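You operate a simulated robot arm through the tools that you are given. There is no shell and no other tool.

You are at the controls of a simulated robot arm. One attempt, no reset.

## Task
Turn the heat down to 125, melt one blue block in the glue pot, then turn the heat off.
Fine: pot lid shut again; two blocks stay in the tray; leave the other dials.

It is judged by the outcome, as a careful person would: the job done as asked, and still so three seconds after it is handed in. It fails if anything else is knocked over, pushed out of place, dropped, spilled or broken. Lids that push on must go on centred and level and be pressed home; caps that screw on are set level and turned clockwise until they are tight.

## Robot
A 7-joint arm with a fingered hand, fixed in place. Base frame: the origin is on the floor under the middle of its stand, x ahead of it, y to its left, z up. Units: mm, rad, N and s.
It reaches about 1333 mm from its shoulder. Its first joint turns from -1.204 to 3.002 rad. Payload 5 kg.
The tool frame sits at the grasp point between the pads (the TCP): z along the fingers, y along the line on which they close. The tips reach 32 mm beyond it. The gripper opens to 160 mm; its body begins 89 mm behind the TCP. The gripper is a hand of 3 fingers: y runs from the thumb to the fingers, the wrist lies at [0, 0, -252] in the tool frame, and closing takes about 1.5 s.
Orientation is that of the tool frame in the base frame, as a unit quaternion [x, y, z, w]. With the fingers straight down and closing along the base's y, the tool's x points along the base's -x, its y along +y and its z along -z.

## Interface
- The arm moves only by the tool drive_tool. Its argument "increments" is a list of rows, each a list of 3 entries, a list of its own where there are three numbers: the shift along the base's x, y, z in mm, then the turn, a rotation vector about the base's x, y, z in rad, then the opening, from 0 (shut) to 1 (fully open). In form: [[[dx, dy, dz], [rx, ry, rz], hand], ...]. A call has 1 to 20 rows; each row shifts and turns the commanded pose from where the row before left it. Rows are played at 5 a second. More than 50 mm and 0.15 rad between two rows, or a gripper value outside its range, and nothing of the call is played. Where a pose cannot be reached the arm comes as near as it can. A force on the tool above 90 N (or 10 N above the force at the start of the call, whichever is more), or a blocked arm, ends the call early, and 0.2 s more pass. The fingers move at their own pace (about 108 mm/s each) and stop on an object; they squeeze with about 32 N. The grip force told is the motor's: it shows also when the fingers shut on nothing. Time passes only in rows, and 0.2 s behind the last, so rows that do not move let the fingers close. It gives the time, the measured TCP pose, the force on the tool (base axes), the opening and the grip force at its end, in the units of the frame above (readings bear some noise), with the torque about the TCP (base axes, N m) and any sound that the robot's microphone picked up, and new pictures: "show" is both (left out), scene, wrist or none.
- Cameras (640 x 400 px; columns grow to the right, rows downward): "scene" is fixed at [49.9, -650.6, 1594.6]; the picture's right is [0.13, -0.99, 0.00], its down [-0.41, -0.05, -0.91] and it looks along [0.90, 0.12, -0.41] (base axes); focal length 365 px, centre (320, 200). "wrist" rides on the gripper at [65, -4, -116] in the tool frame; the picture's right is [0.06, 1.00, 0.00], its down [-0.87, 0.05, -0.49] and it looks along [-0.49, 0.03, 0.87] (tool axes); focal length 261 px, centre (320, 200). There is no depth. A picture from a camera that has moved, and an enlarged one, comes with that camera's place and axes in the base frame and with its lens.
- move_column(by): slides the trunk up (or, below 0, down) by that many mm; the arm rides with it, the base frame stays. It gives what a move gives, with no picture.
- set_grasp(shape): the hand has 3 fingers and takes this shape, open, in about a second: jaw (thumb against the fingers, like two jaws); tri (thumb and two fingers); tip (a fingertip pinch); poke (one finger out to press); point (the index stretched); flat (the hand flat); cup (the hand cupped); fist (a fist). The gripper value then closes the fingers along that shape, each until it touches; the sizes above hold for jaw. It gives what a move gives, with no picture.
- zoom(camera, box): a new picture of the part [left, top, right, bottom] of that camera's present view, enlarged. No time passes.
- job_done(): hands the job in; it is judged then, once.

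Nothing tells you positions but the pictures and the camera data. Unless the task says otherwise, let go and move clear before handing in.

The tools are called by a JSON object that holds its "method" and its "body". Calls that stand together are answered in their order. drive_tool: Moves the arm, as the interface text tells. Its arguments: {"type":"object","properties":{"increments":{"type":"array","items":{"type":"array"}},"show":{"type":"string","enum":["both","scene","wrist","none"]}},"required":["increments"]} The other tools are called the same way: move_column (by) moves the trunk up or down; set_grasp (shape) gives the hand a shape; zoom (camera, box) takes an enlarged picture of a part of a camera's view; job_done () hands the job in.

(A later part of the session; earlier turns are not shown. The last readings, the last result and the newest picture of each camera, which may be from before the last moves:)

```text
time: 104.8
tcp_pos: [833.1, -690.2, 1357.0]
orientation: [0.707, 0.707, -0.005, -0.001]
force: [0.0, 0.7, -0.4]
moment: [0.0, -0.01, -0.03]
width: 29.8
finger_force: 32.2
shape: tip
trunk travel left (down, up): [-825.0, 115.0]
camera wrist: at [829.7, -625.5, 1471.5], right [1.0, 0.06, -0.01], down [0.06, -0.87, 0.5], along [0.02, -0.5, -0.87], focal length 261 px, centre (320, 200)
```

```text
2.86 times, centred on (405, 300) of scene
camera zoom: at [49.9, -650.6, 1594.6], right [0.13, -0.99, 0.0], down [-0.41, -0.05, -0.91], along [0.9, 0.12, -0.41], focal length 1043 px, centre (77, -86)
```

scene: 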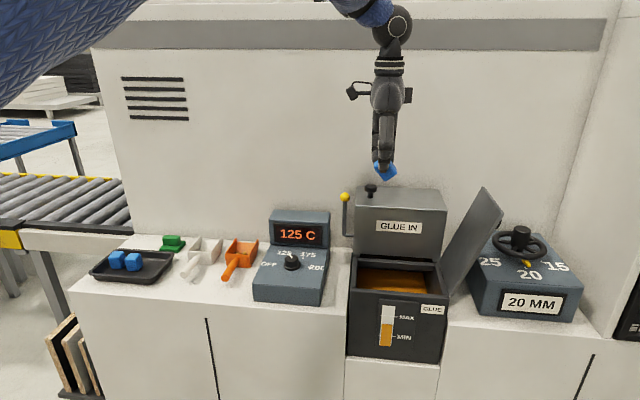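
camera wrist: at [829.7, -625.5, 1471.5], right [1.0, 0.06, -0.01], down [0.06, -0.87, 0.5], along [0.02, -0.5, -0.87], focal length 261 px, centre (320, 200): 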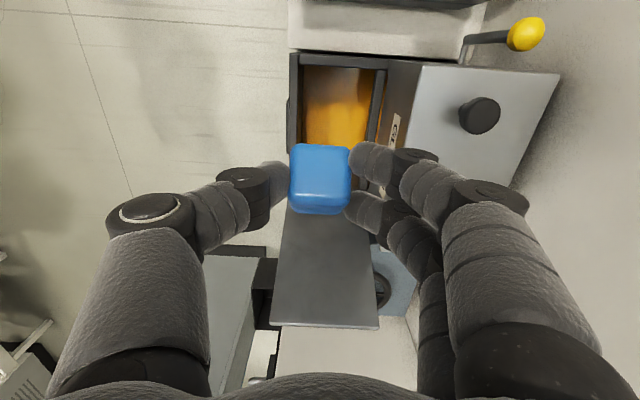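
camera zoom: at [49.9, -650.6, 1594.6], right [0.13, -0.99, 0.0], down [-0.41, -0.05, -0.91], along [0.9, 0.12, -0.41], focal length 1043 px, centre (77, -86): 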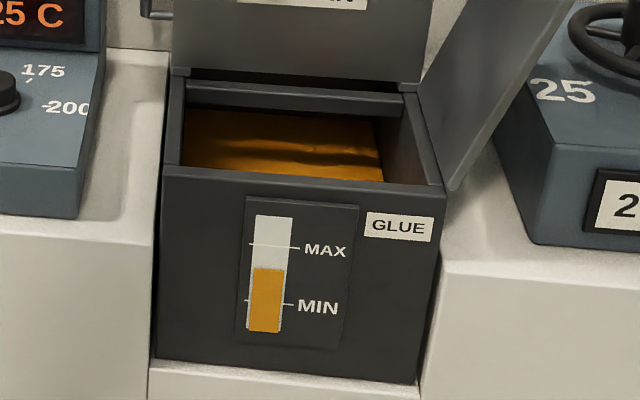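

The pot opening spans roughly x 795–915 and y -850 to -646. I'll centre the block over it and lower it in.

{"method": "drive_tool", "body": {"increments": [[[4, -10, -30], [0, 0, 0], 0.03], [[4, -10, -40], [0, 0, 0], 0.03], [[4, -10, -45], [0, 0, 0], 0.03], [[4, -10, -45], [0, 0, 0], 0.03], [[1, -5, -45], [0, 0, 0], 0.03], [[0, 0, 0], [0, 0, 0], 0.03]]}}

{"method": "zoom", "body": {"camera": "scene", "box": [330, 180, 480, 320]}}

```text
time: 106.2
tcp_pos: [852.4, -735.4, 1154.9]
orientation: [0.708, 0.706, -0.006, -0.001]
force: [0.3, -0.2, -0.6]
moment: [-0.02, 0.02, 0.0]
width: 29.7
finger_force: 32.7
shape: tip
trunk travel left (down, up): [-825.0, 115.0]
camera wrist: at [847.9, -670.6, 1269.5], right [1.0, 0.06, -0.01], down [0.06, -0.87, 0.5], along [0.02, -0.5, -0.87], focal length 261 px, centre (320, 200)
```

scene: 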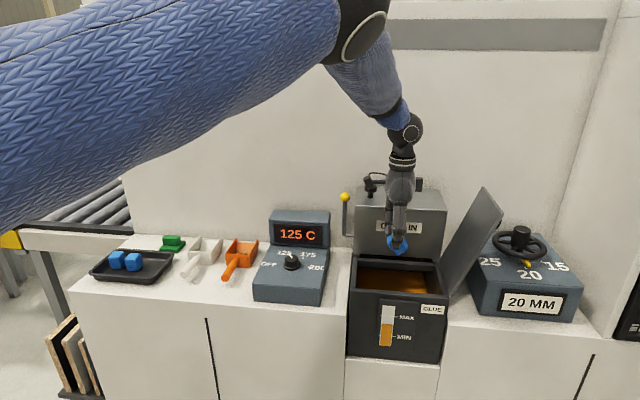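
wrist: 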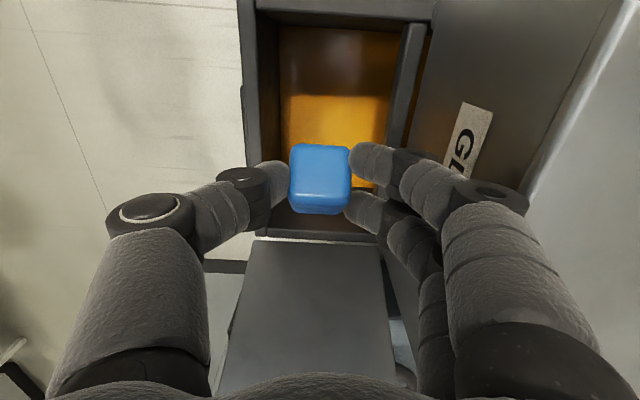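

```text
2.86 times, centred on (405, 250) of scene
camera zoom: at [49.9, -650.6, 1594.6], right [0.13, -0.99, 0.0], down [-0.41, -0.05, -0.91], along [0.9, 0.12, -0.41], focal length 1043 px, centre (77, 57)
```

zoom: 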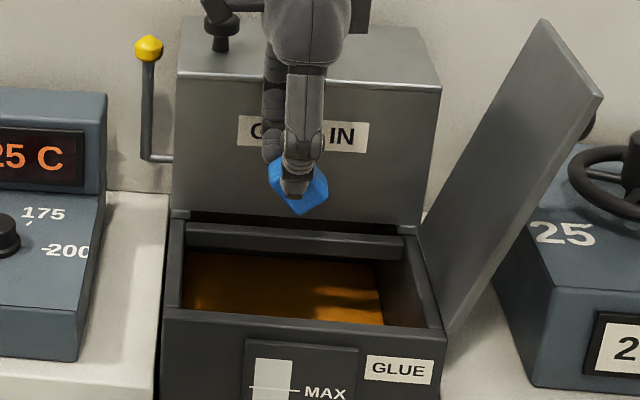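

{"method": "drive_tool", "body": {"increments": [[[3, 0, -30], [0, 0, 0], 0.03], [[0, 0, -35], [0, 0, 0], 0.03], [[0, 0, -30], [0, 0, 0], 0.03], [[0, 0, 0], [0, 0, 0], 0.03]]}}

{"method": "zoom", "body": {"camera": "scene", "box": [330, 180, 480, 320]}}

```text
time: 107.2
tcp_pos: [854.3, -735.8, 1056.3]
orientation: [0.708, 0.706, -0.005, 0.0]
force: [0.2, 0.5, -0.3]
moment: [-0.04, 0.02, 0.02]
width: 30.1
finger_force: 31.8
shape: tip
trunk travel left (down, up): [-825.0, 115.0]
camera wrist: at [849.5, -671.6, 1172.3], right [1.0, 0.06, -0.01], down [0.06, -0.87, 0.5], along [0.02, -0.5, -0.87], focal length 261 px, centre (320, 200)
```

scene: 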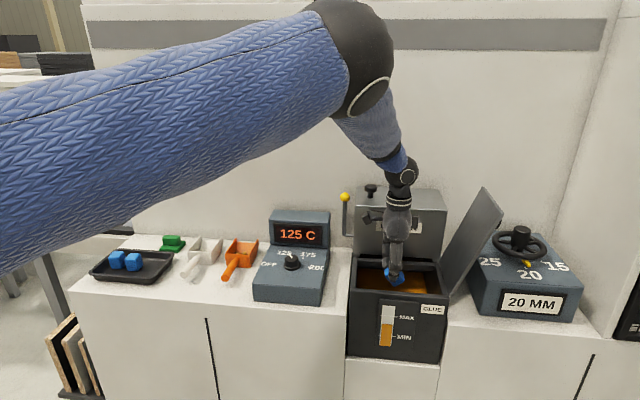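
wrist: 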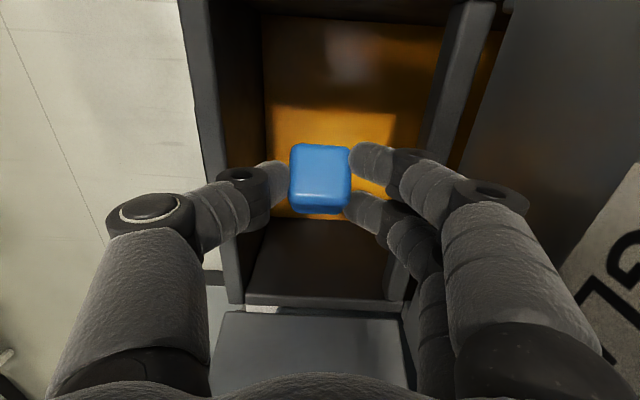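

```text
2.86 times, centred on (405, 250) of scene
camera zoom: at [49.9, -650.6, 1594.6], right [0.13, -0.99, 0.0], down [-0.41, -0.05, -0.91], along [0.9, 0.12, -0.41], focal length 1043 px, centre (77, 57)
```

zoom: 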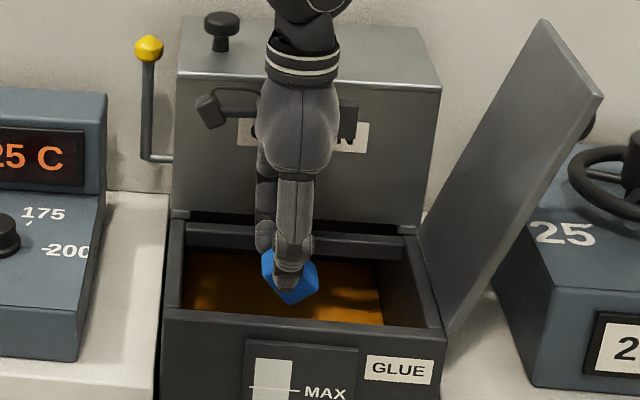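

{"method": "drive_tool", "body": {"increments": [[[1, 0, -14], [0, 0, 0], 0.03], [[0, 0, -13], [0, 0, 0], 0.03], [[0, 0, 0], [0, 0, 0], 0.03]]}}

{"method": "zoom", "body": {"camera": "scene", "box": [330, 180, 480, 320]}}

```text
time: 108.0
tcp_pos: [854.0, -734.7, 1030.6]
orientation: [0.707, 0.707, -0.005, -0.001]
force: [0.1, -0.2, -0.1]
moment: [0.01, -0.02, -0.01]
width: 30.0
finger_force: 32.4
shape: tip
trunk travel left (down, up): [-825.0, 115.0]
camera wrist: at [850.9, -671.1, 1144.8], right [1.0, 0.06, -0.01], down [0.06, -0.87, 0.5], along [0.02, -0.5, -0.87], focal length 261 px, centre (320, 200)
```

scene: 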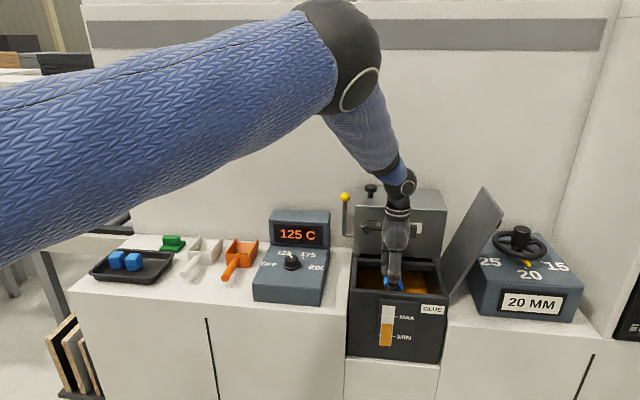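
wrist: 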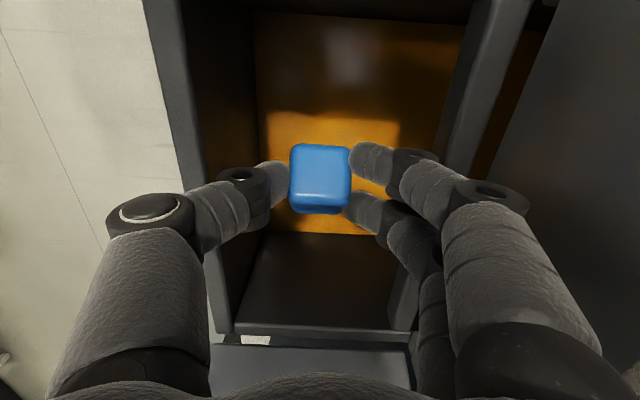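

```text
2.86 times, centred on (405, 250) of scene
camera zoom: at [49.9, -650.6, 1594.6], right [0.13, -0.99, 0.0], down [-0.41, -0.05, -0.91], along [0.9, 0.12, -0.41], focal length 1043 px, centre (77, 57)
```

zoom: 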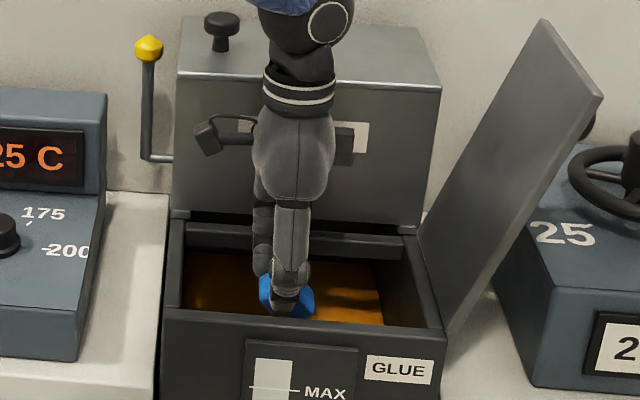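

The block is well inside the pot, so I'll release it here.

{"method": "drive_tool", "body": {"increments": [[[0, 0, 0], [0, 0, 0], 0.25], [[0, 0, 0], [0, 0, 0], 0.32], [[0, 0, 0], [0, 0, 0], 0.34]]}}

{"method": "zoom", "body": {"camera": "scene", "box": [330, 230, 480, 370]}}

```text
time: 108.8
tcp_pos: [854.7, -735.0, 1030.8]
orientation: [0.708, 0.707, -0.006, -0.001]
force: [-2.8, 0.0, 1.3]
moment: [0.01, -0.08, 0.02]
width: 53.0
finger_force: 0.1
shape: tip
trunk travel left (down, up): [-825.0, 115.0]
camera wrist: at [850.7, -670.8, 1145.4], right [1.0, 0.06, -0.01], down [0.06, -0.87, 0.5], along [0.02, -0.5, -0.87], focal length 261 px, centre (320, 200)
```

scene: 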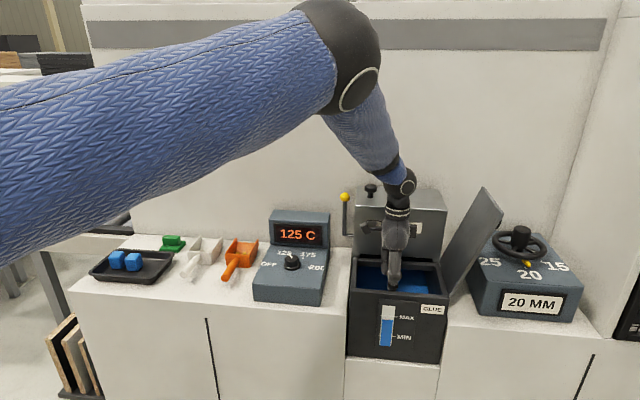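
wrist: 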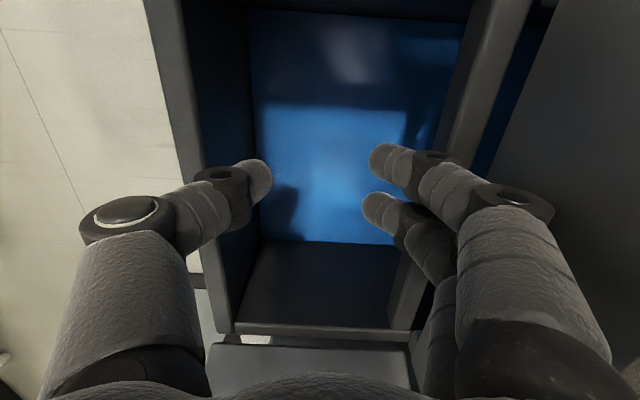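

```text
2.86 times, centred on (405, 300) of scene
camera zoom: at [49.9, -650.6, 1594.6], right [0.13, -0.99, 0.0], down [-0.41, -0.05, -0.91], along [0.9, 0.12, -0.41], focal length 1043 px, centre (77, -86)
```

zoom: 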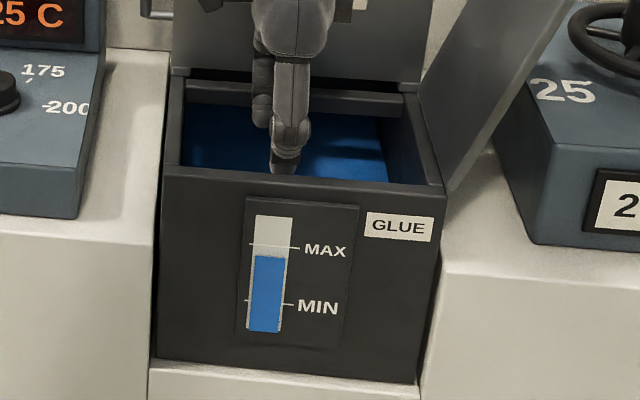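

The block melted: the glue and gauge turned blue and the level rose, still below MAX. Now I'll lift out and return to the lid's knob to close it along the same path.

{"method": "drive_tool", "body": {"increments": [[[1, 0, 15], [0, 0, 0], 0.34], [[0, 0, 35], [0, 0, 0], 0.34], [[0, 0, 45], [0, 0, 0], 0.34], [[0, 0, 45], [0, 0, 0], 0.34], [[0, 0, 45], [0, 0, 0], 0.34], [[0, 0, 45], [0, 0, 0], 0.34], [[-2, 0, 45], [0, 0, 0], 0.42], [[-5, -5, 45], [0, 0, 0], 0.42], [[-8, -40, 15], [0, 0, 0], 0.42], [[-10, -43, 0], [0.067, -0.0906, -0.014], 0.42], [[-10, -43, 0], [0.067, -0.0906, -0.014], 0.42], [[-10, -43, 0], [0.067, -0.0906, -0.014], 0.42], [[-10, -43, 0], [0.067, -0.0906, -0.014], 0.42], [[-9, -42, 0], [0, 0, 0], 0.42], [[0, 0, 0], [0, 0, 0], 0.42]]}}

{"method": "zoom", "body": {"camera": "scene", "box": [330, 170, 540, 350]}}

```text
time: 112.0
tcp_pos: [789.9, -994.6, 1363.6]
orientation: [0.71, 0.67, 0.216, 0.032]
force: [-0.1, 0.8, -0.6]
moment: [-0.03, -0.05, 0.0]
width: 66.8
finger_force: 0.1
shape: tip
trunk travel left (down, up): [-825.0, 115.0]
camera wrist: at [745.5, -961.7, 1484.4], right [0.94, -0.04, 0.35], down [-0.13, -0.96, 0.23], along [0.33, -0.26, -0.91], focal length 261 px, centre (320, 200)
```

scene: 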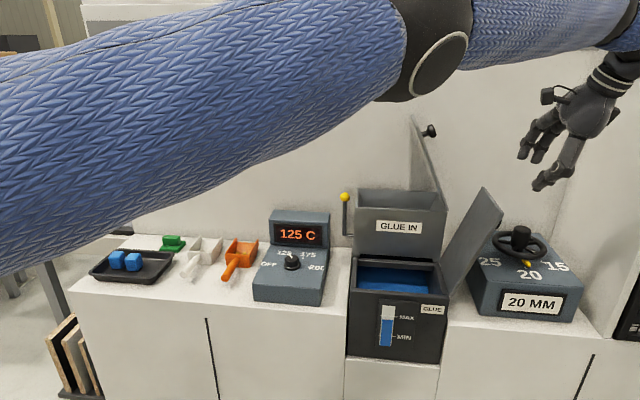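
wrist: 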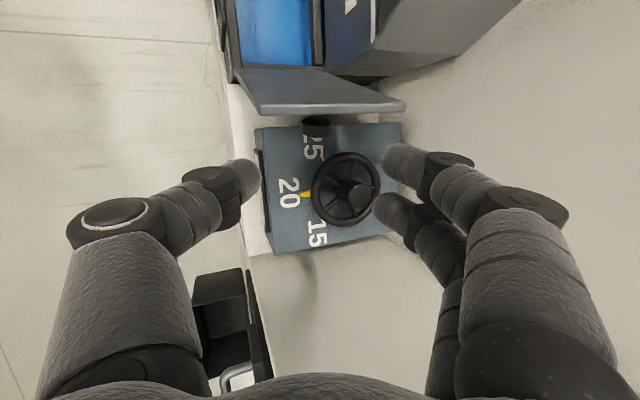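

```text
2.22 times, centred on (435, 260) of scene
camera zoom: at [49.9, -650.6, 1594.6], right [0.13, -0.99, 0.0], down [-0.41, -0.05, -0.91], along [0.9, 0.12, -0.41], focal length 811 px, centre (64, 67)
```

zoom: 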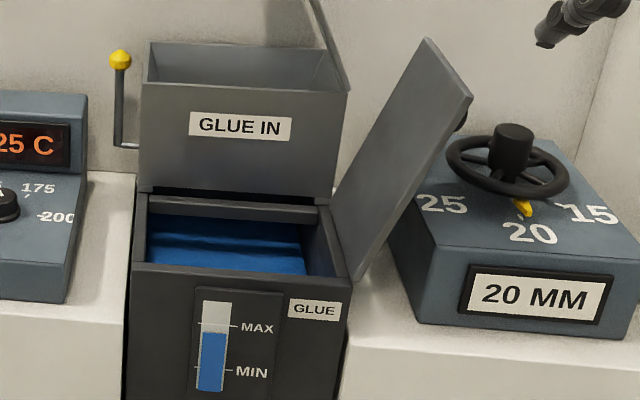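

The rear "GLUE IN" lid now stands open; my hand must have caught its front edge on the way up. I'll look at it more closely before doing anything else.

{"method": "drive_tool", "body": {"increments": [[[0, 0, 0], [0, 0, 0], 0.42]], "show": "scene"}}

{"method": "zoom", "body": {"camera": "scene", "box": [340, 100, 470, 230]}}

```text
time: 112.4
tcp_pos: [793.1, -995.3, 1363.1]
orientation: [0.709, 0.67, 0.216, 0.031]
force: [-0.1, 0.0, -0.6]
moment: [0.01, 0.02, -0.01]
width: 66.8
finger_force: 0.0
shape: tip
trunk travel left (down, up): [-825.0, 115.0]
```

scene: 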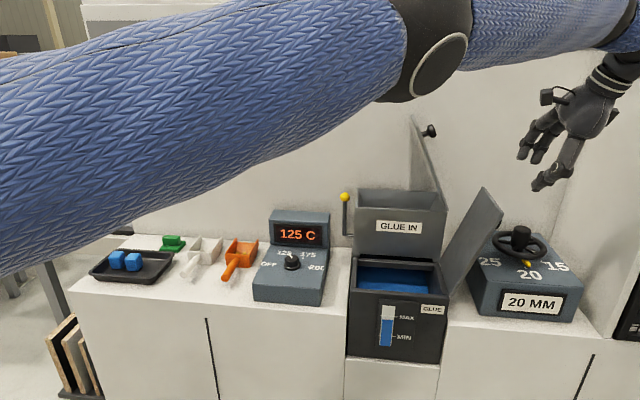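

```text
3.08 times, centred on (405, 165) of scene
camera zoom: at [49.9, -650.6, 1594.6], right [0.13, -0.99, 0.0], down [-0.41, -0.05, -0.91], along [0.9, 0.12, -0.41], focal length 1123 px, centre (58, 308)
```

zoom: 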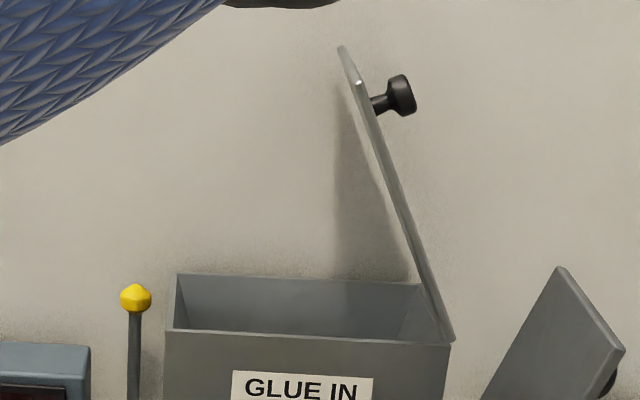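

The rear lid stands at about 65°, held by its hinge. I'll close it too, but first I'll finish the pot lid by going back down to its knob along the reverse path.

{"method": "drive_tool", "body": {"increments": [[[8, 1, -37], [0, 0, 0], 0.42], [[8, 0, -31], [0, 0, 0], 0.42], [[8, 4, -25], [0, 0, 0], 0.42], [[7, 7, -20], [0, 0, 0], 0.42], [[6, 7, -17], [0, 0, 0], 0.42], [[0, 0, 0], [0, 0, 0], 0.42]]}}

{"method": "zoom", "body": {"camera": "scene", "box": [360, 100, 540, 310]}}

```text
time: 113.8
tcp_pos: [828.8, -976.6, 1233.6]
orientation: [0.71, 0.669, 0.216, 0.033]
force: [1.0, 0.5, 0.5]
moment: [-0.01, -0.02, -0.02]
width: 66.8
finger_force: 0.1
shape: tip
trunk travel left (down, up): [-825.0, 115.0]
camera wrist: at [785.2, -942.0, 1354.6], right [0.94, -0.04, 0.35], down [-0.13, -0.96, 0.23], along [0.33, -0.26, -0.91], focal length 261 px, centre (320, 200)
```

scene: 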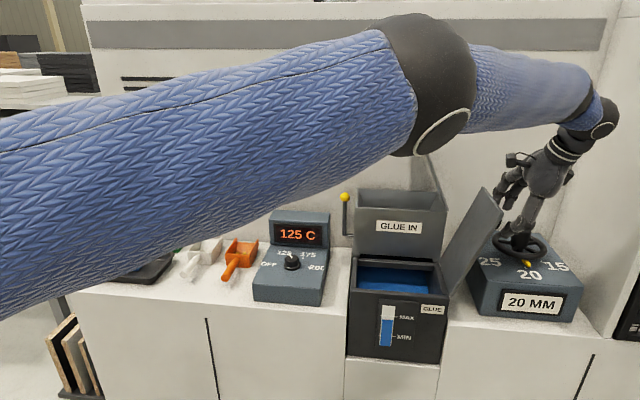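
wrist: 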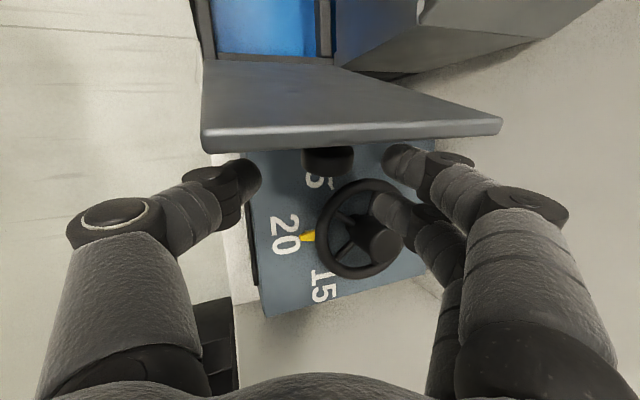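

```text
1.90 times, centred on (450, 205) of scene
camera zoom: at [49.9, -650.6, 1594.6], right [0.13, -0.99, 0.0], down [-0.41, -0.05, -0.91], along [0.9, 0.12, -0.41], focal length 695 px, centre (72, 190)
```

zoom: 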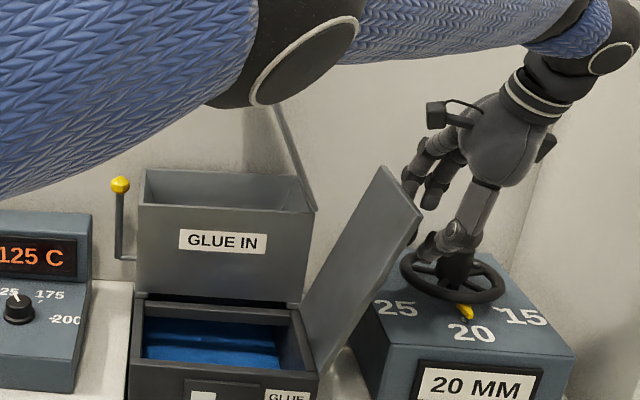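

{"method": "drive_tool", "body": {"increments": [[[5, 6, -17], [0, 0, 0], 0.42], [[0, 1, -2], [0, 0, 0], 0.42], [[0, 0, 0], [0, 0, 0], 0.3], [[0, 0, 0], [0, 0, 0], 0.2], [[0, 0, 0], [0, 0, 0], 0.1], [[0, 0, 0], [0, 0, 0], 0.03], [[0, 0, 0], [0, 0, 0], 0.03]]}}

{"method": "zoom", "body": {"camera": "wrist", "box": [180, 80, 480, 280]}}

{"method": "zoom", "body": {"camera": "scene", "box": [360, 100, 540, 310]}}

```text
time: 115.4
tcp_pos: [834.6, -968.9, 1215.7]
orientation: [0.71, 0.67, 0.215, 0.032]
force: [-3.5, 7.1, -3.6]
moment: [0.07, 0.02, 0.08]
width: 9.9
finger_force: 32.3
shape: tip
trunk travel left (down, up): [-825.0, 115.0]
camera wrist: at [790.3, -934.3, 1335.2], right [0.94, -0.04, 0.35], down [-0.13, -0.96, 0.23], along [0.33, -0.26, -0.91], focal length 261 px, centre (320, 200)
```

scene: 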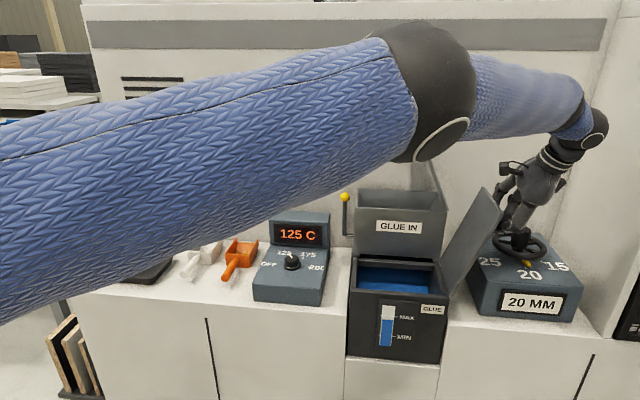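
wrist: 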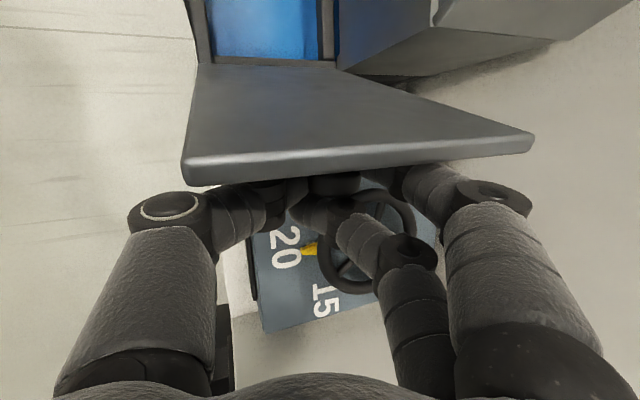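

```text
2.00 times, centred on (330, 180) of wrist
camera zoom: at [790.3, -934.3, 1335.2], right [0.94, -0.04, 0.35], down [-0.13, -0.96, 0.23], along [0.33, -0.26, -0.91], focal length 521 px, centre (300, 240)
```

zoom: 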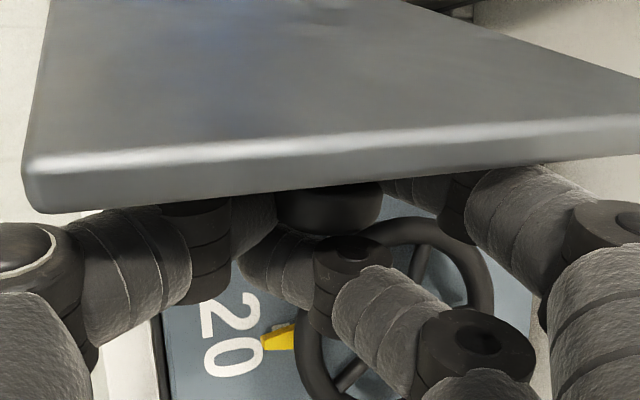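

```text
1.90 times, centred on (450, 205) of scene
camera zoom: at [49.9, -650.6, 1594.6], right [0.13, -0.99, 0.0], down [-0.41, -0.05, -0.91], along [0.9, 0.12, -0.41], focal length 695 px, centre (72, 190)
```

zoom: 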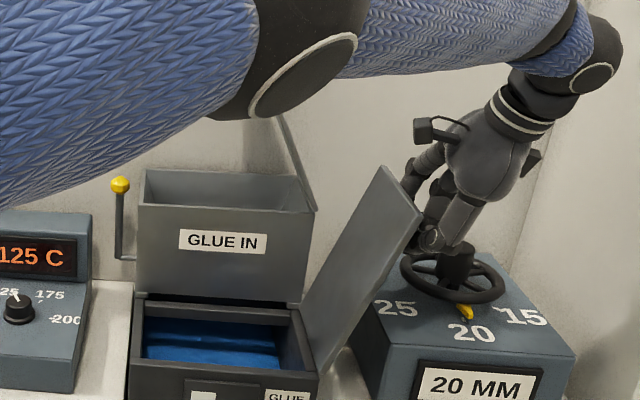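

The grip cages the knob's cap. I'll move gently toward closing to check that the lid follows.

{"method": "drive_tool", "body": {"increments": [[[0, 8, 3], [0, 0, 0], 0.03], [[0, 9, 3.5], [0, 0, 0], 0.03], [[0, 0, 0], [0, 0, 0], 0.03]]}}

{"method": "zoom", "body": {"camera": "wrist", "box": [180, 80, 480, 280]}}

{"method": "zoom", "body": {"camera": "scene", "box": [360, 100, 540, 310]}}

```text
time: 116.2
tcp_pos: [835.3, -953.2, 1221.5]
orientation: [0.711, 0.668, 0.216, 0.032]
force: [-2.0, -0.6, -2.3]
moment: [-0.17, 0.07, 0.15]
width: 10.3
finger_force: 32.2
shape: tip
trunk travel left (down, up): [-825.0, 115.0]
camera wrist: at [789.7, -918.7, 1341.9], right [0.94, -0.04, 0.35], down [-0.13, -0.96, 0.23], along [0.33, -0.26, -0.91], focal length 261 px, centre (320, 200)
```

scene: 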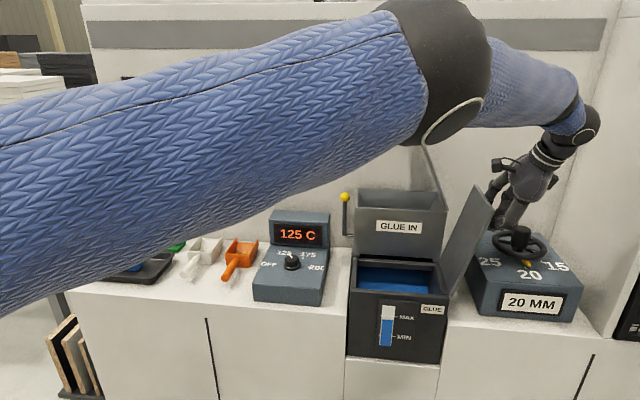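
wrist: 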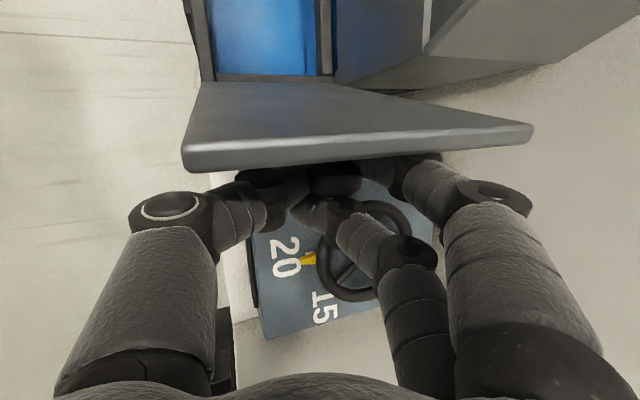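

```text
2.00 times, centred on (330, 180) of wrist
camera zoom: at [789.7, -918.7, 1341.9], right [0.94, -0.04, 0.35], down [-0.13, -0.96, 0.23], along [0.33, -0.26, -0.91], focal length 521 px, centre (300, 240)
```

zoom: 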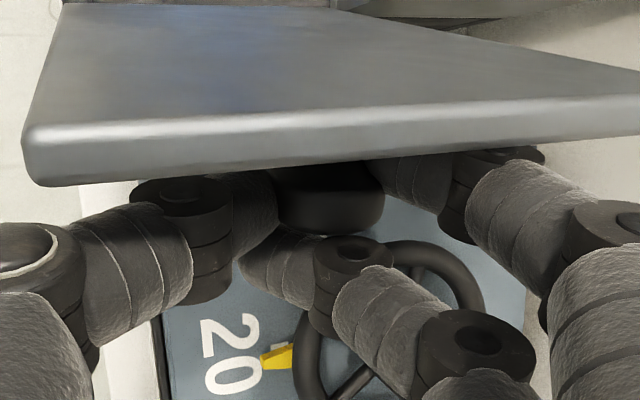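

```text
1.90 times, centred on (450, 205) of scene
camera zoom: at [49.9, -650.6, 1594.6], right [0.13, -0.99, 0.0], down [-0.41, -0.05, -0.91], along [0.9, 0.12, -0.41], focal length 695 px, centre (72, 190)
```

zoom: 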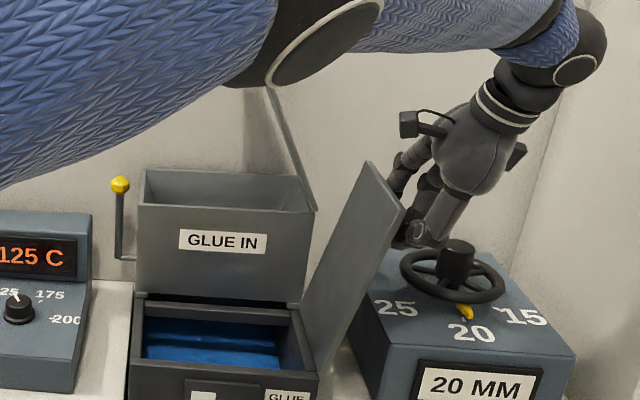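

The lid follows. I'll continue up to vertical.

{"method": "drive_tool", "body": {"increments": [[[0, 9, 4.5], [0, 0, 0], 0.03], [[0, 9, 4], [0, 0, 0], 0.03], [[0, 9, 3], [0, 0, 0], 0.03], [[0, 9, 2], [0.009, 0.0083, 0.0026], 0.03], [[0, 9, 1.5], [0.009, 0.0083, 0.0026], 0.03], [[0, 0, 0], [0, 0, 0], 0.03]]}}

{"method": "zoom", "body": {"camera": "scene", "box": [360, 100, 540, 310]}}

```text
time: 117.6
tcp_pos: [835.4, -907.8, 1236.2]
orientation: [0.711, 0.669, 0.216, 0.018]
force: [-4.7, 1.2, -15.9]
moment: [-0.39, 0.33, 0.4]
width: 8.9
finger_force: 31.8
shape: tip
trunk travel left (down, up): [-825.0, 115.0]
camera wrist: at [791.9, -876.5, 1357.2], right [0.94, -0.04, 0.33], down [-0.12, -0.97, 0.22], along [0.31, -0.24, -0.92], focal length 261 px, centre (320, 200)
```

scene: 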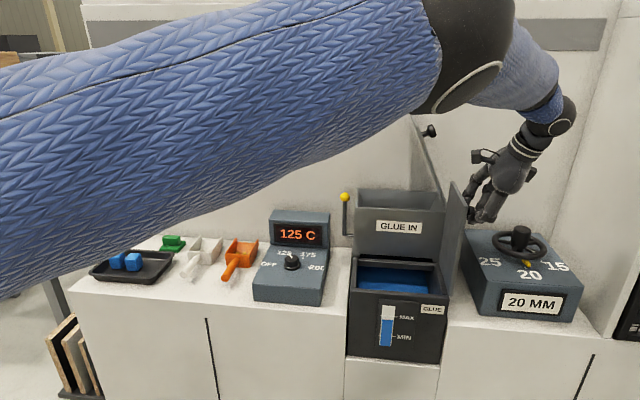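
wrist: 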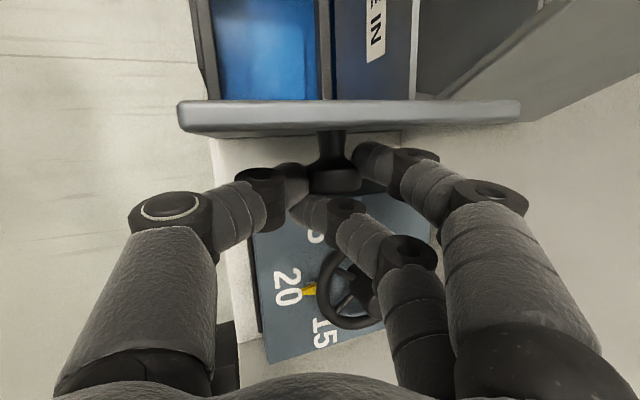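

```text
1.90 times, centred on (450, 205) of scene
camera zoom: at [49.9, -650.6, 1594.6], right [0.13, -0.99, 0.0], down [-0.41, -0.05, -0.91], along [0.9, 0.12, -0.41], focal length 695 px, centre (72, 190)
```

zoom: 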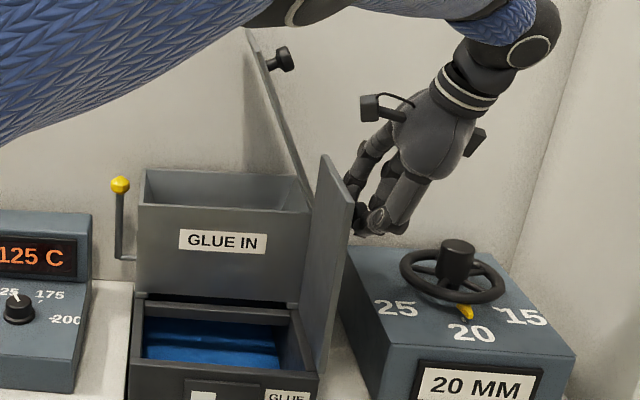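

{"method": "drive_tool", "body": {"increments": [[[0, 8, 0], [0.009, 0.0083, 0.0026], 0.03], [[1, 9, 0], [0.009, 0.0083, 0.0026], 0.03], [[1, 11, 0], [0, 0, 0], 0.03], [[0, 0, 0], [0, 0, 0], 0.03]]}}

{"method": "zoom", "body": {"camera": "scene", "box": [360, 100, 540, 310]}}

```text
time: 118.6
tcp_pos: [835.6, -879.0, 1238.2]
orientation: [0.711, 0.669, 0.217, 0.007]
force: [-6.3, -1.4, -5.8]
moment: [-0.61, 0.3, 0.65]
width: 9.0
finger_force: 32.8
shape: tip
trunk travel left (down, up): [-825.0, 115.0]
camera wrist: at [793.7, -850.6, 1360.4], right [0.95, -0.04, 0.32], down [-0.11, -0.97, 0.2], along [0.3, -0.23, -0.93], focal length 261 px, centre (320, 200)
```

scene: 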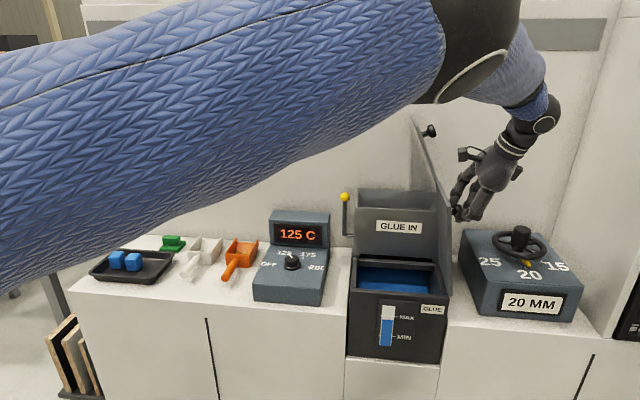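
wrist: 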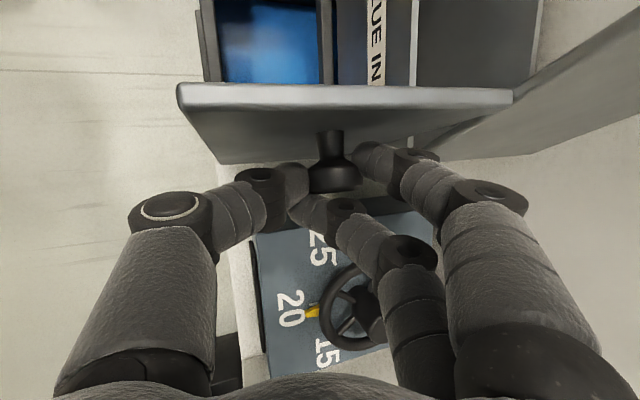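

```text
1.90 times, centred on (450, 205) of scene
camera zoom: at [49.9, -650.6, 1594.6], right [0.13, -0.99, 0.0], down [-0.41, -0.05, -0.91], along [0.9, 0.12, -0.41], focal length 695 px, centre (72, 190)
```

zoom: 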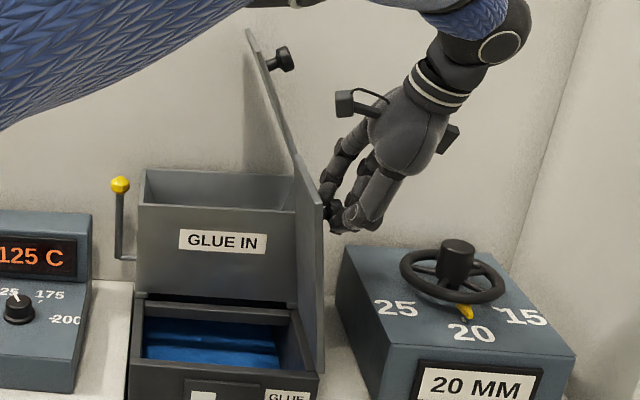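

{"method": "drive_tool", "body": {"increments": [[[0.4, 15.9, -0.1], [0.0175, 0.0166, 0.0055], 0.03], [[0.4, 15.9, -1.5], [0.0175, 0.0165, 0.0057], 0.03], [[0.6, 15.7, -3.0], [0.0175, 0.0246, 0.009], 0.03], [[0, 0, 0], [0, 0, 0], 0.03]]}}

{"method": "zoom", "body": {"camera": "scene", "box": [360, 100, 540, 310]}}

```text
time: 119.6
tcp_pos: [837.3, -830.0, 1232.2]
orientation: [0.709, 0.671, 0.213, -0.033]
force: [-6.0, -0.8, -1.9]
moment: [-0.34, 0.1, 0.19]
width: 9.1
finger_force: 32.7
shape: tip
trunk travel left (down, up): [-825.0, 115.0]
camera wrist: at [802.6, -808.4, 1358.8], right [0.96, -0.04, 0.26], down [-0.08, -0.98, 0.16], along [0.25, -0.17, -0.95], focal length 261 px, centre (320, 200)
```

scene: 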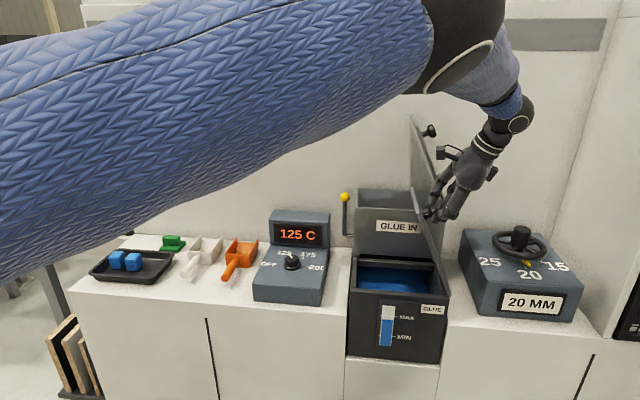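
wrist: 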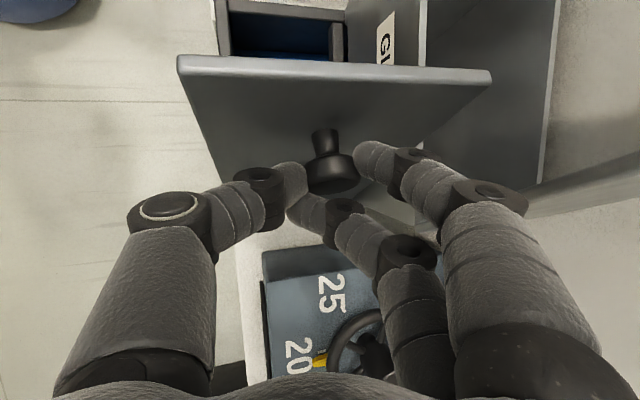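

```text
1.90 times, centred on (450, 205) of scene
camera zoom: at [49.9, -650.6, 1594.6], right [0.13, -0.99, 0.0], down [-0.41, -0.05, -0.91], along [0.9, 0.12, -0.41], focal length 695 px, centre (72, 190)
```

zoom: 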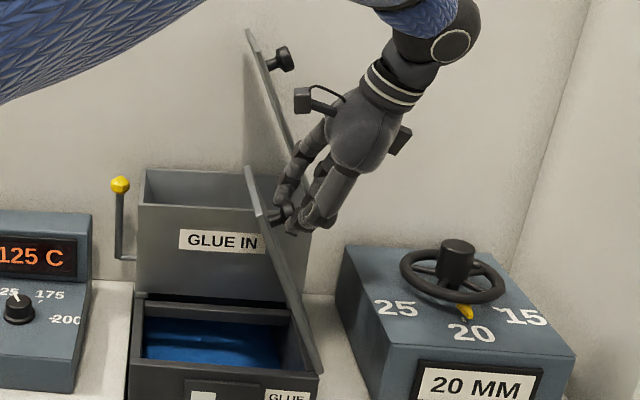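

{"method": "drive_tool", "body": {"increments": [[[0.6, 15.3, -4.4], [0.0175, 0.0244, 0.0095], 0.03], [[0.6, 14.7, -5.8], [0.0262, 0.0242, 0.0101], 0.03], [[0.6, 14.2, -7.2], [0.0262, 0.024, 0.0107], 0.03], [[0.9, 13.5, -8.4], [0.0262, 0.0314, 0.0152], 0.03], [[0, 0, 0], [0, 0, 0], 0.03]]}}

{"method": "zoom", "body": {"camera": "scene", "box": [360, 100, 540, 310]}}

```text
time: 120.8
tcp_pos: [838.6, -773.6, 1206.5]
orientation: [0.702, 0.673, 0.208, -0.107]
force: [-6.0, 0.2, 2.8]
moment: [-0.18, 0.11, 0.19]
width: 9.3
finger_force: 31.8
shape: tip
trunk travel left (down, up): [-825.0, 115.0]
camera wrist: at [817.8, -765.5, 1337.6], right [0.99, -0.01, 0.16], down [-0.02, -1.0, 0.07], along [0.15, -0.07, -0.99], focal length 261 px, centre (320, 200)
```

scene: 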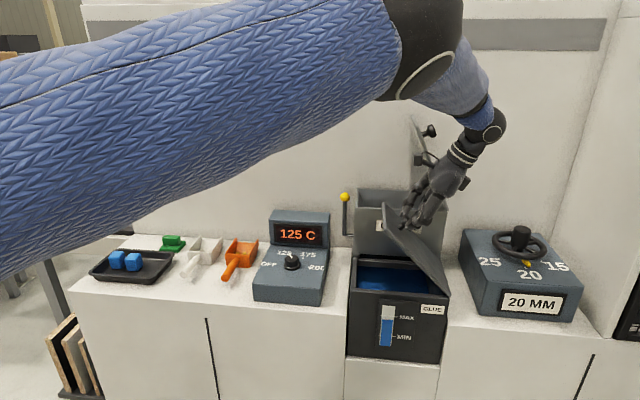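
wrist: 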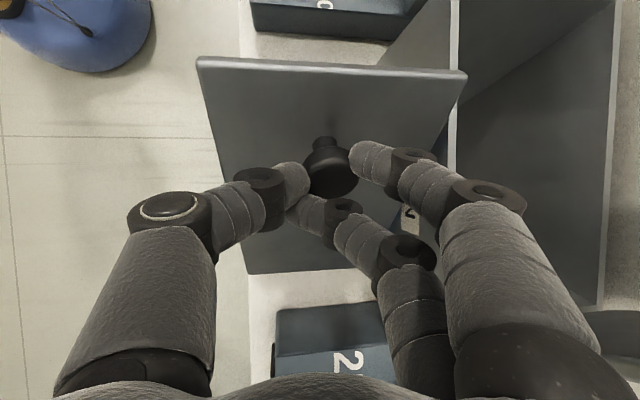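

```text
1.90 times, centred on (450, 205) of scene
camera zoom: at [49.9, -650.6, 1594.6], right [0.13, -0.99, 0.0], down [-0.41, -0.05, -0.91], along [0.9, 0.12, -0.41], focal length 695 px, centre (72, 190)
```

zoom: 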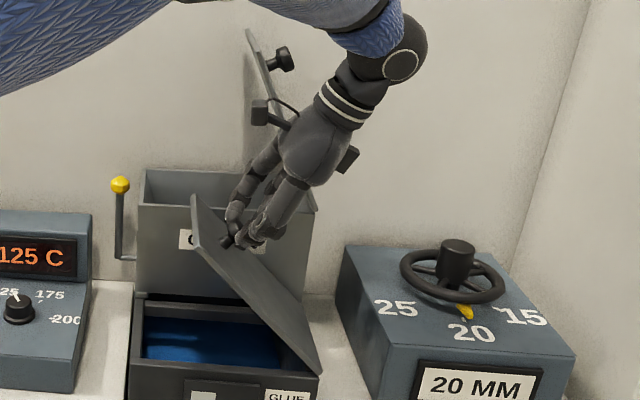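

{"method": "drive_tool", "body": {"increments": [[[0.8, 12.6, -9.7], [0.0262, 0.031, 0.016], 0.03], [[1.2, 12.1, -10.7], [0.0175, 0.046, 0.0248], 0.03], [[1.3, 11.1, -11.9], [0.0175, 0.0458, 0.0254], 0.03], [[1, 10.4, -12.6], [0, 0, 0], 0.03], [[0, 0, 0], [0, 0, 0], 0.03]]}}

{"method": "zoom", "body": {"camera": "scene", "box": [360, 100, 540, 310]}}

```text
time: 122.0
tcp_pos: [844.5, -726.6, 1162.0]
orientation: [0.687, 0.681, 0.18, -0.176]
force: [-14.0, 1.9, 0.7]
moment: [-0.19, 0.31, 0.25]
width: 9.0
finger_force: 32.1
shape: tip
trunk travel left (down, up): [-825.0, 115.0]
camera wrist: at [837.3, -727.9, 1295.0], right [1.0, 0.04, 0.03], down [0.04, -1.0, 0.01], along [0.03, 0.0, -1.0], focal length 261 px, centre (320, 200)
```

scene: 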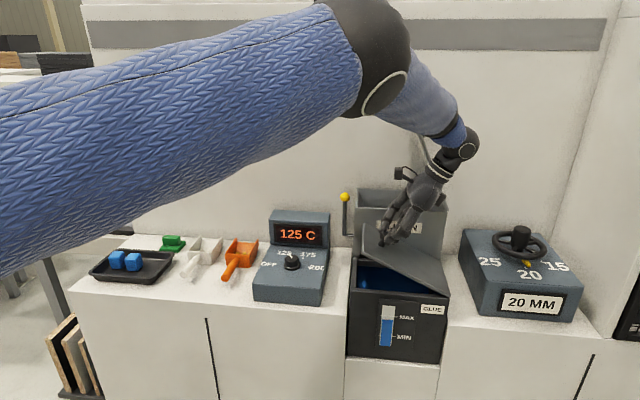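
wrist: 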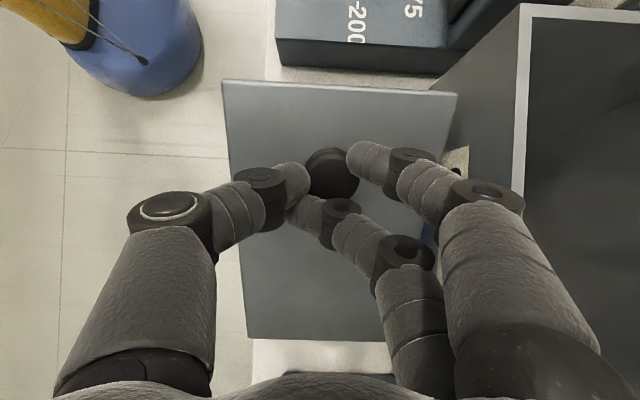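

```text
1.90 times, centred on (450, 205) of scene
camera zoom: at [49.9, -650.6, 1594.6], right [0.13, -0.99, 0.0], down [-0.41, -0.05, -0.91], along [0.9, 0.12, -0.41], focal length 695 px, centre (72, 190)
```

zoom: 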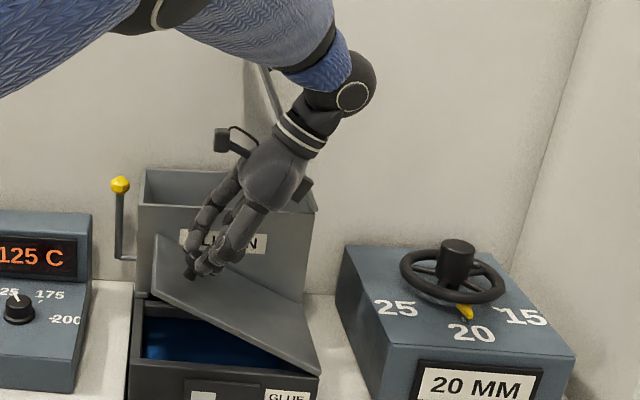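

{"method": "drive_tool", "body": {"increments": [[[0, 11.2, -12.5], [-0.0873, 0, 0], 0.03], [[0, 9.9, -13.4], [-0.0873, 0, 0], 0.03], [[0, 8.8, -14.3], [-0.0873, 0, 0], 0.03], [[0, 7.5, -14.9], [-0.0873, 0, 0], 0.03], [[0, 0, 0], [0, 0, 0], 0.03]]}}

{"method": "zoom", "body": {"camera": "scene", "box": [320, 130, 480, 310]}}

```text
time: 123.2
tcp_pos: [842.8, -689.3, 1107.7]
orientation: [0.707, 0.703, 0.059, -0.054]
force: [-14.9, 3.2, -1.6]
moment: [-0.05, 0.37, 0.14]
width: 8.9
finger_force: 32.1
shape: tip
trunk travel left (down, up): [-825.0, 115.0]
camera wrist: at [837.3, -645.2, 1232.2], right [1.0, 0.05, 0.02], down [0.04, -0.94, 0.35], along [0.03, -0.35, -0.94], focal length 261 px, centre (320, 200)
```

scene: 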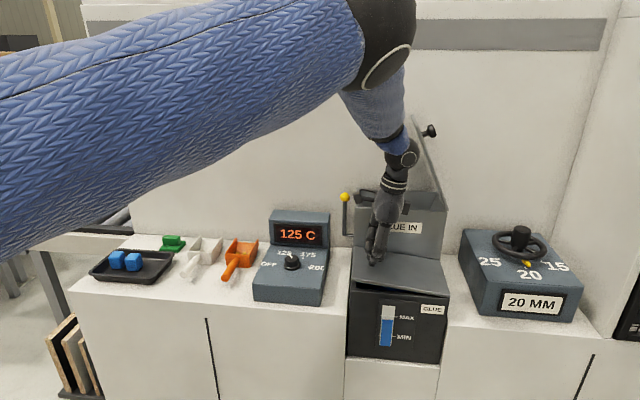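
wrist: 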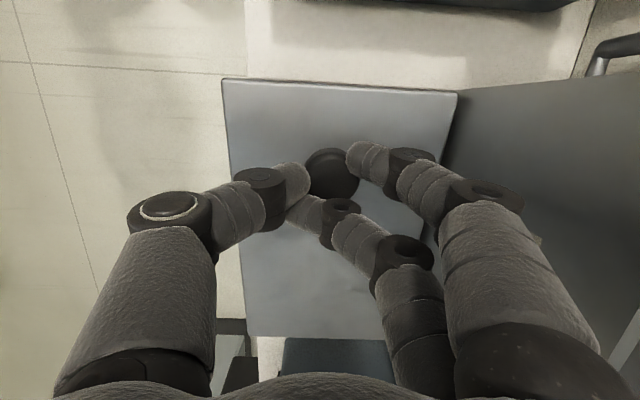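

```text
2.22 times, centred on (400, 220) of scene
camera zoom: at [49.9, -650.6, 1594.6], right [0.13, -0.99, 0.0], down [-0.41, -0.05, -0.91], along [0.9, 0.12, -0.41], focal length 811 px, centre (142, 156)
```

zoom: 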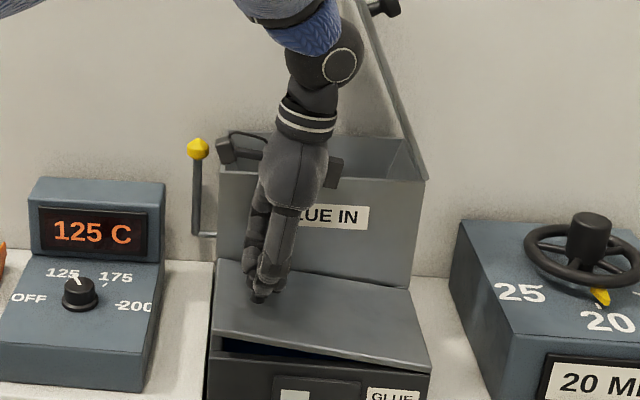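

{"method": "drive_tool", "body": {"increments": [[[0, 5, -12], [-0.07, 0, 0], 0.03], [[0, 4, -10], [-0.06, 0, 0], 0.03], [[0, 0, 0], [0, 0, 0], 0.03]], "show": "none"}}

{"method": "zoom", "body": {"camera": "scene", "box": [320, 210, 480, 310]}}

```text
time: 124.0
tcp_pos: [843.7, -679.8, 1085.6]
orientation: [0.71, 0.704, 0.013, -0.008]
force: [-14.9, -6.9, 1.5]
moment: [-0.24, 0.43, 0.01]
width: 9.3
finger_force: 32.3
shape: tip
trunk travel left (down, up): [-825.0, 115.0]
```

```text
4.00 times, centred on (400, 260) of scene
camera zoom: at [49.9, -650.6, 1594.6], right [0.13, -0.99, 0.0], down [-0.41, -0.05, -0.91], along [0.9, 0.12, -0.41], focal length 1460 px, centre (0, -40)
```

zoom: 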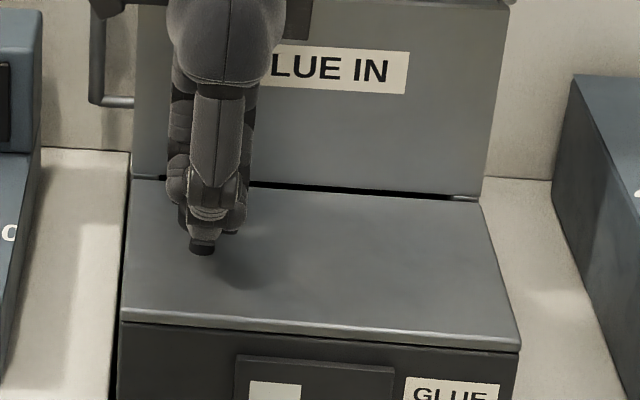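

{"method": "drive_tool", "body": {"increments": [[[0, 0, -4], [-0.02, 0, 0], 0.03], [[0, 0, -3], [0, 0, 0], 0.03], [[0, 0, 0], [0, 0, 0], 0.03]], "show": "none"}}

{"method": "zoom", "body": {"camera": "scene", "box": [320, 210, 480, 310]}}

```text
time: 124.8
tcp_pos: [842.8, -679.2, 1083.2]
orientation: [0.71, 0.704, 0.008, 0.002]
force: [-10.1, -13.8, 39.6]
moment: [-0.41, 0.27, -0.01]
width: 11.2
finger_force: 31.7
shape: tip
trunk travel left (down, up): [-825.0, 115.0]
```

```text
4.00 times, centred on (400, 260) of scene
camera zoom: at [49.9, -650.6, 1594.6], right [0.13, -0.99, 0.0], down [-0.41, -0.05, -0.91], along [0.9, 0.12, -0.41], focal length 1460 px, centre (0, -40)
```

zoom: 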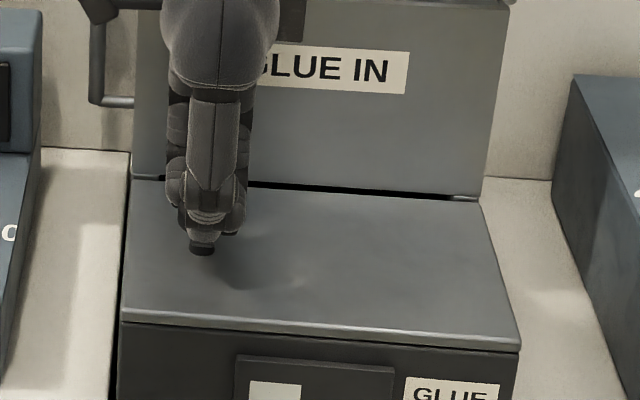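

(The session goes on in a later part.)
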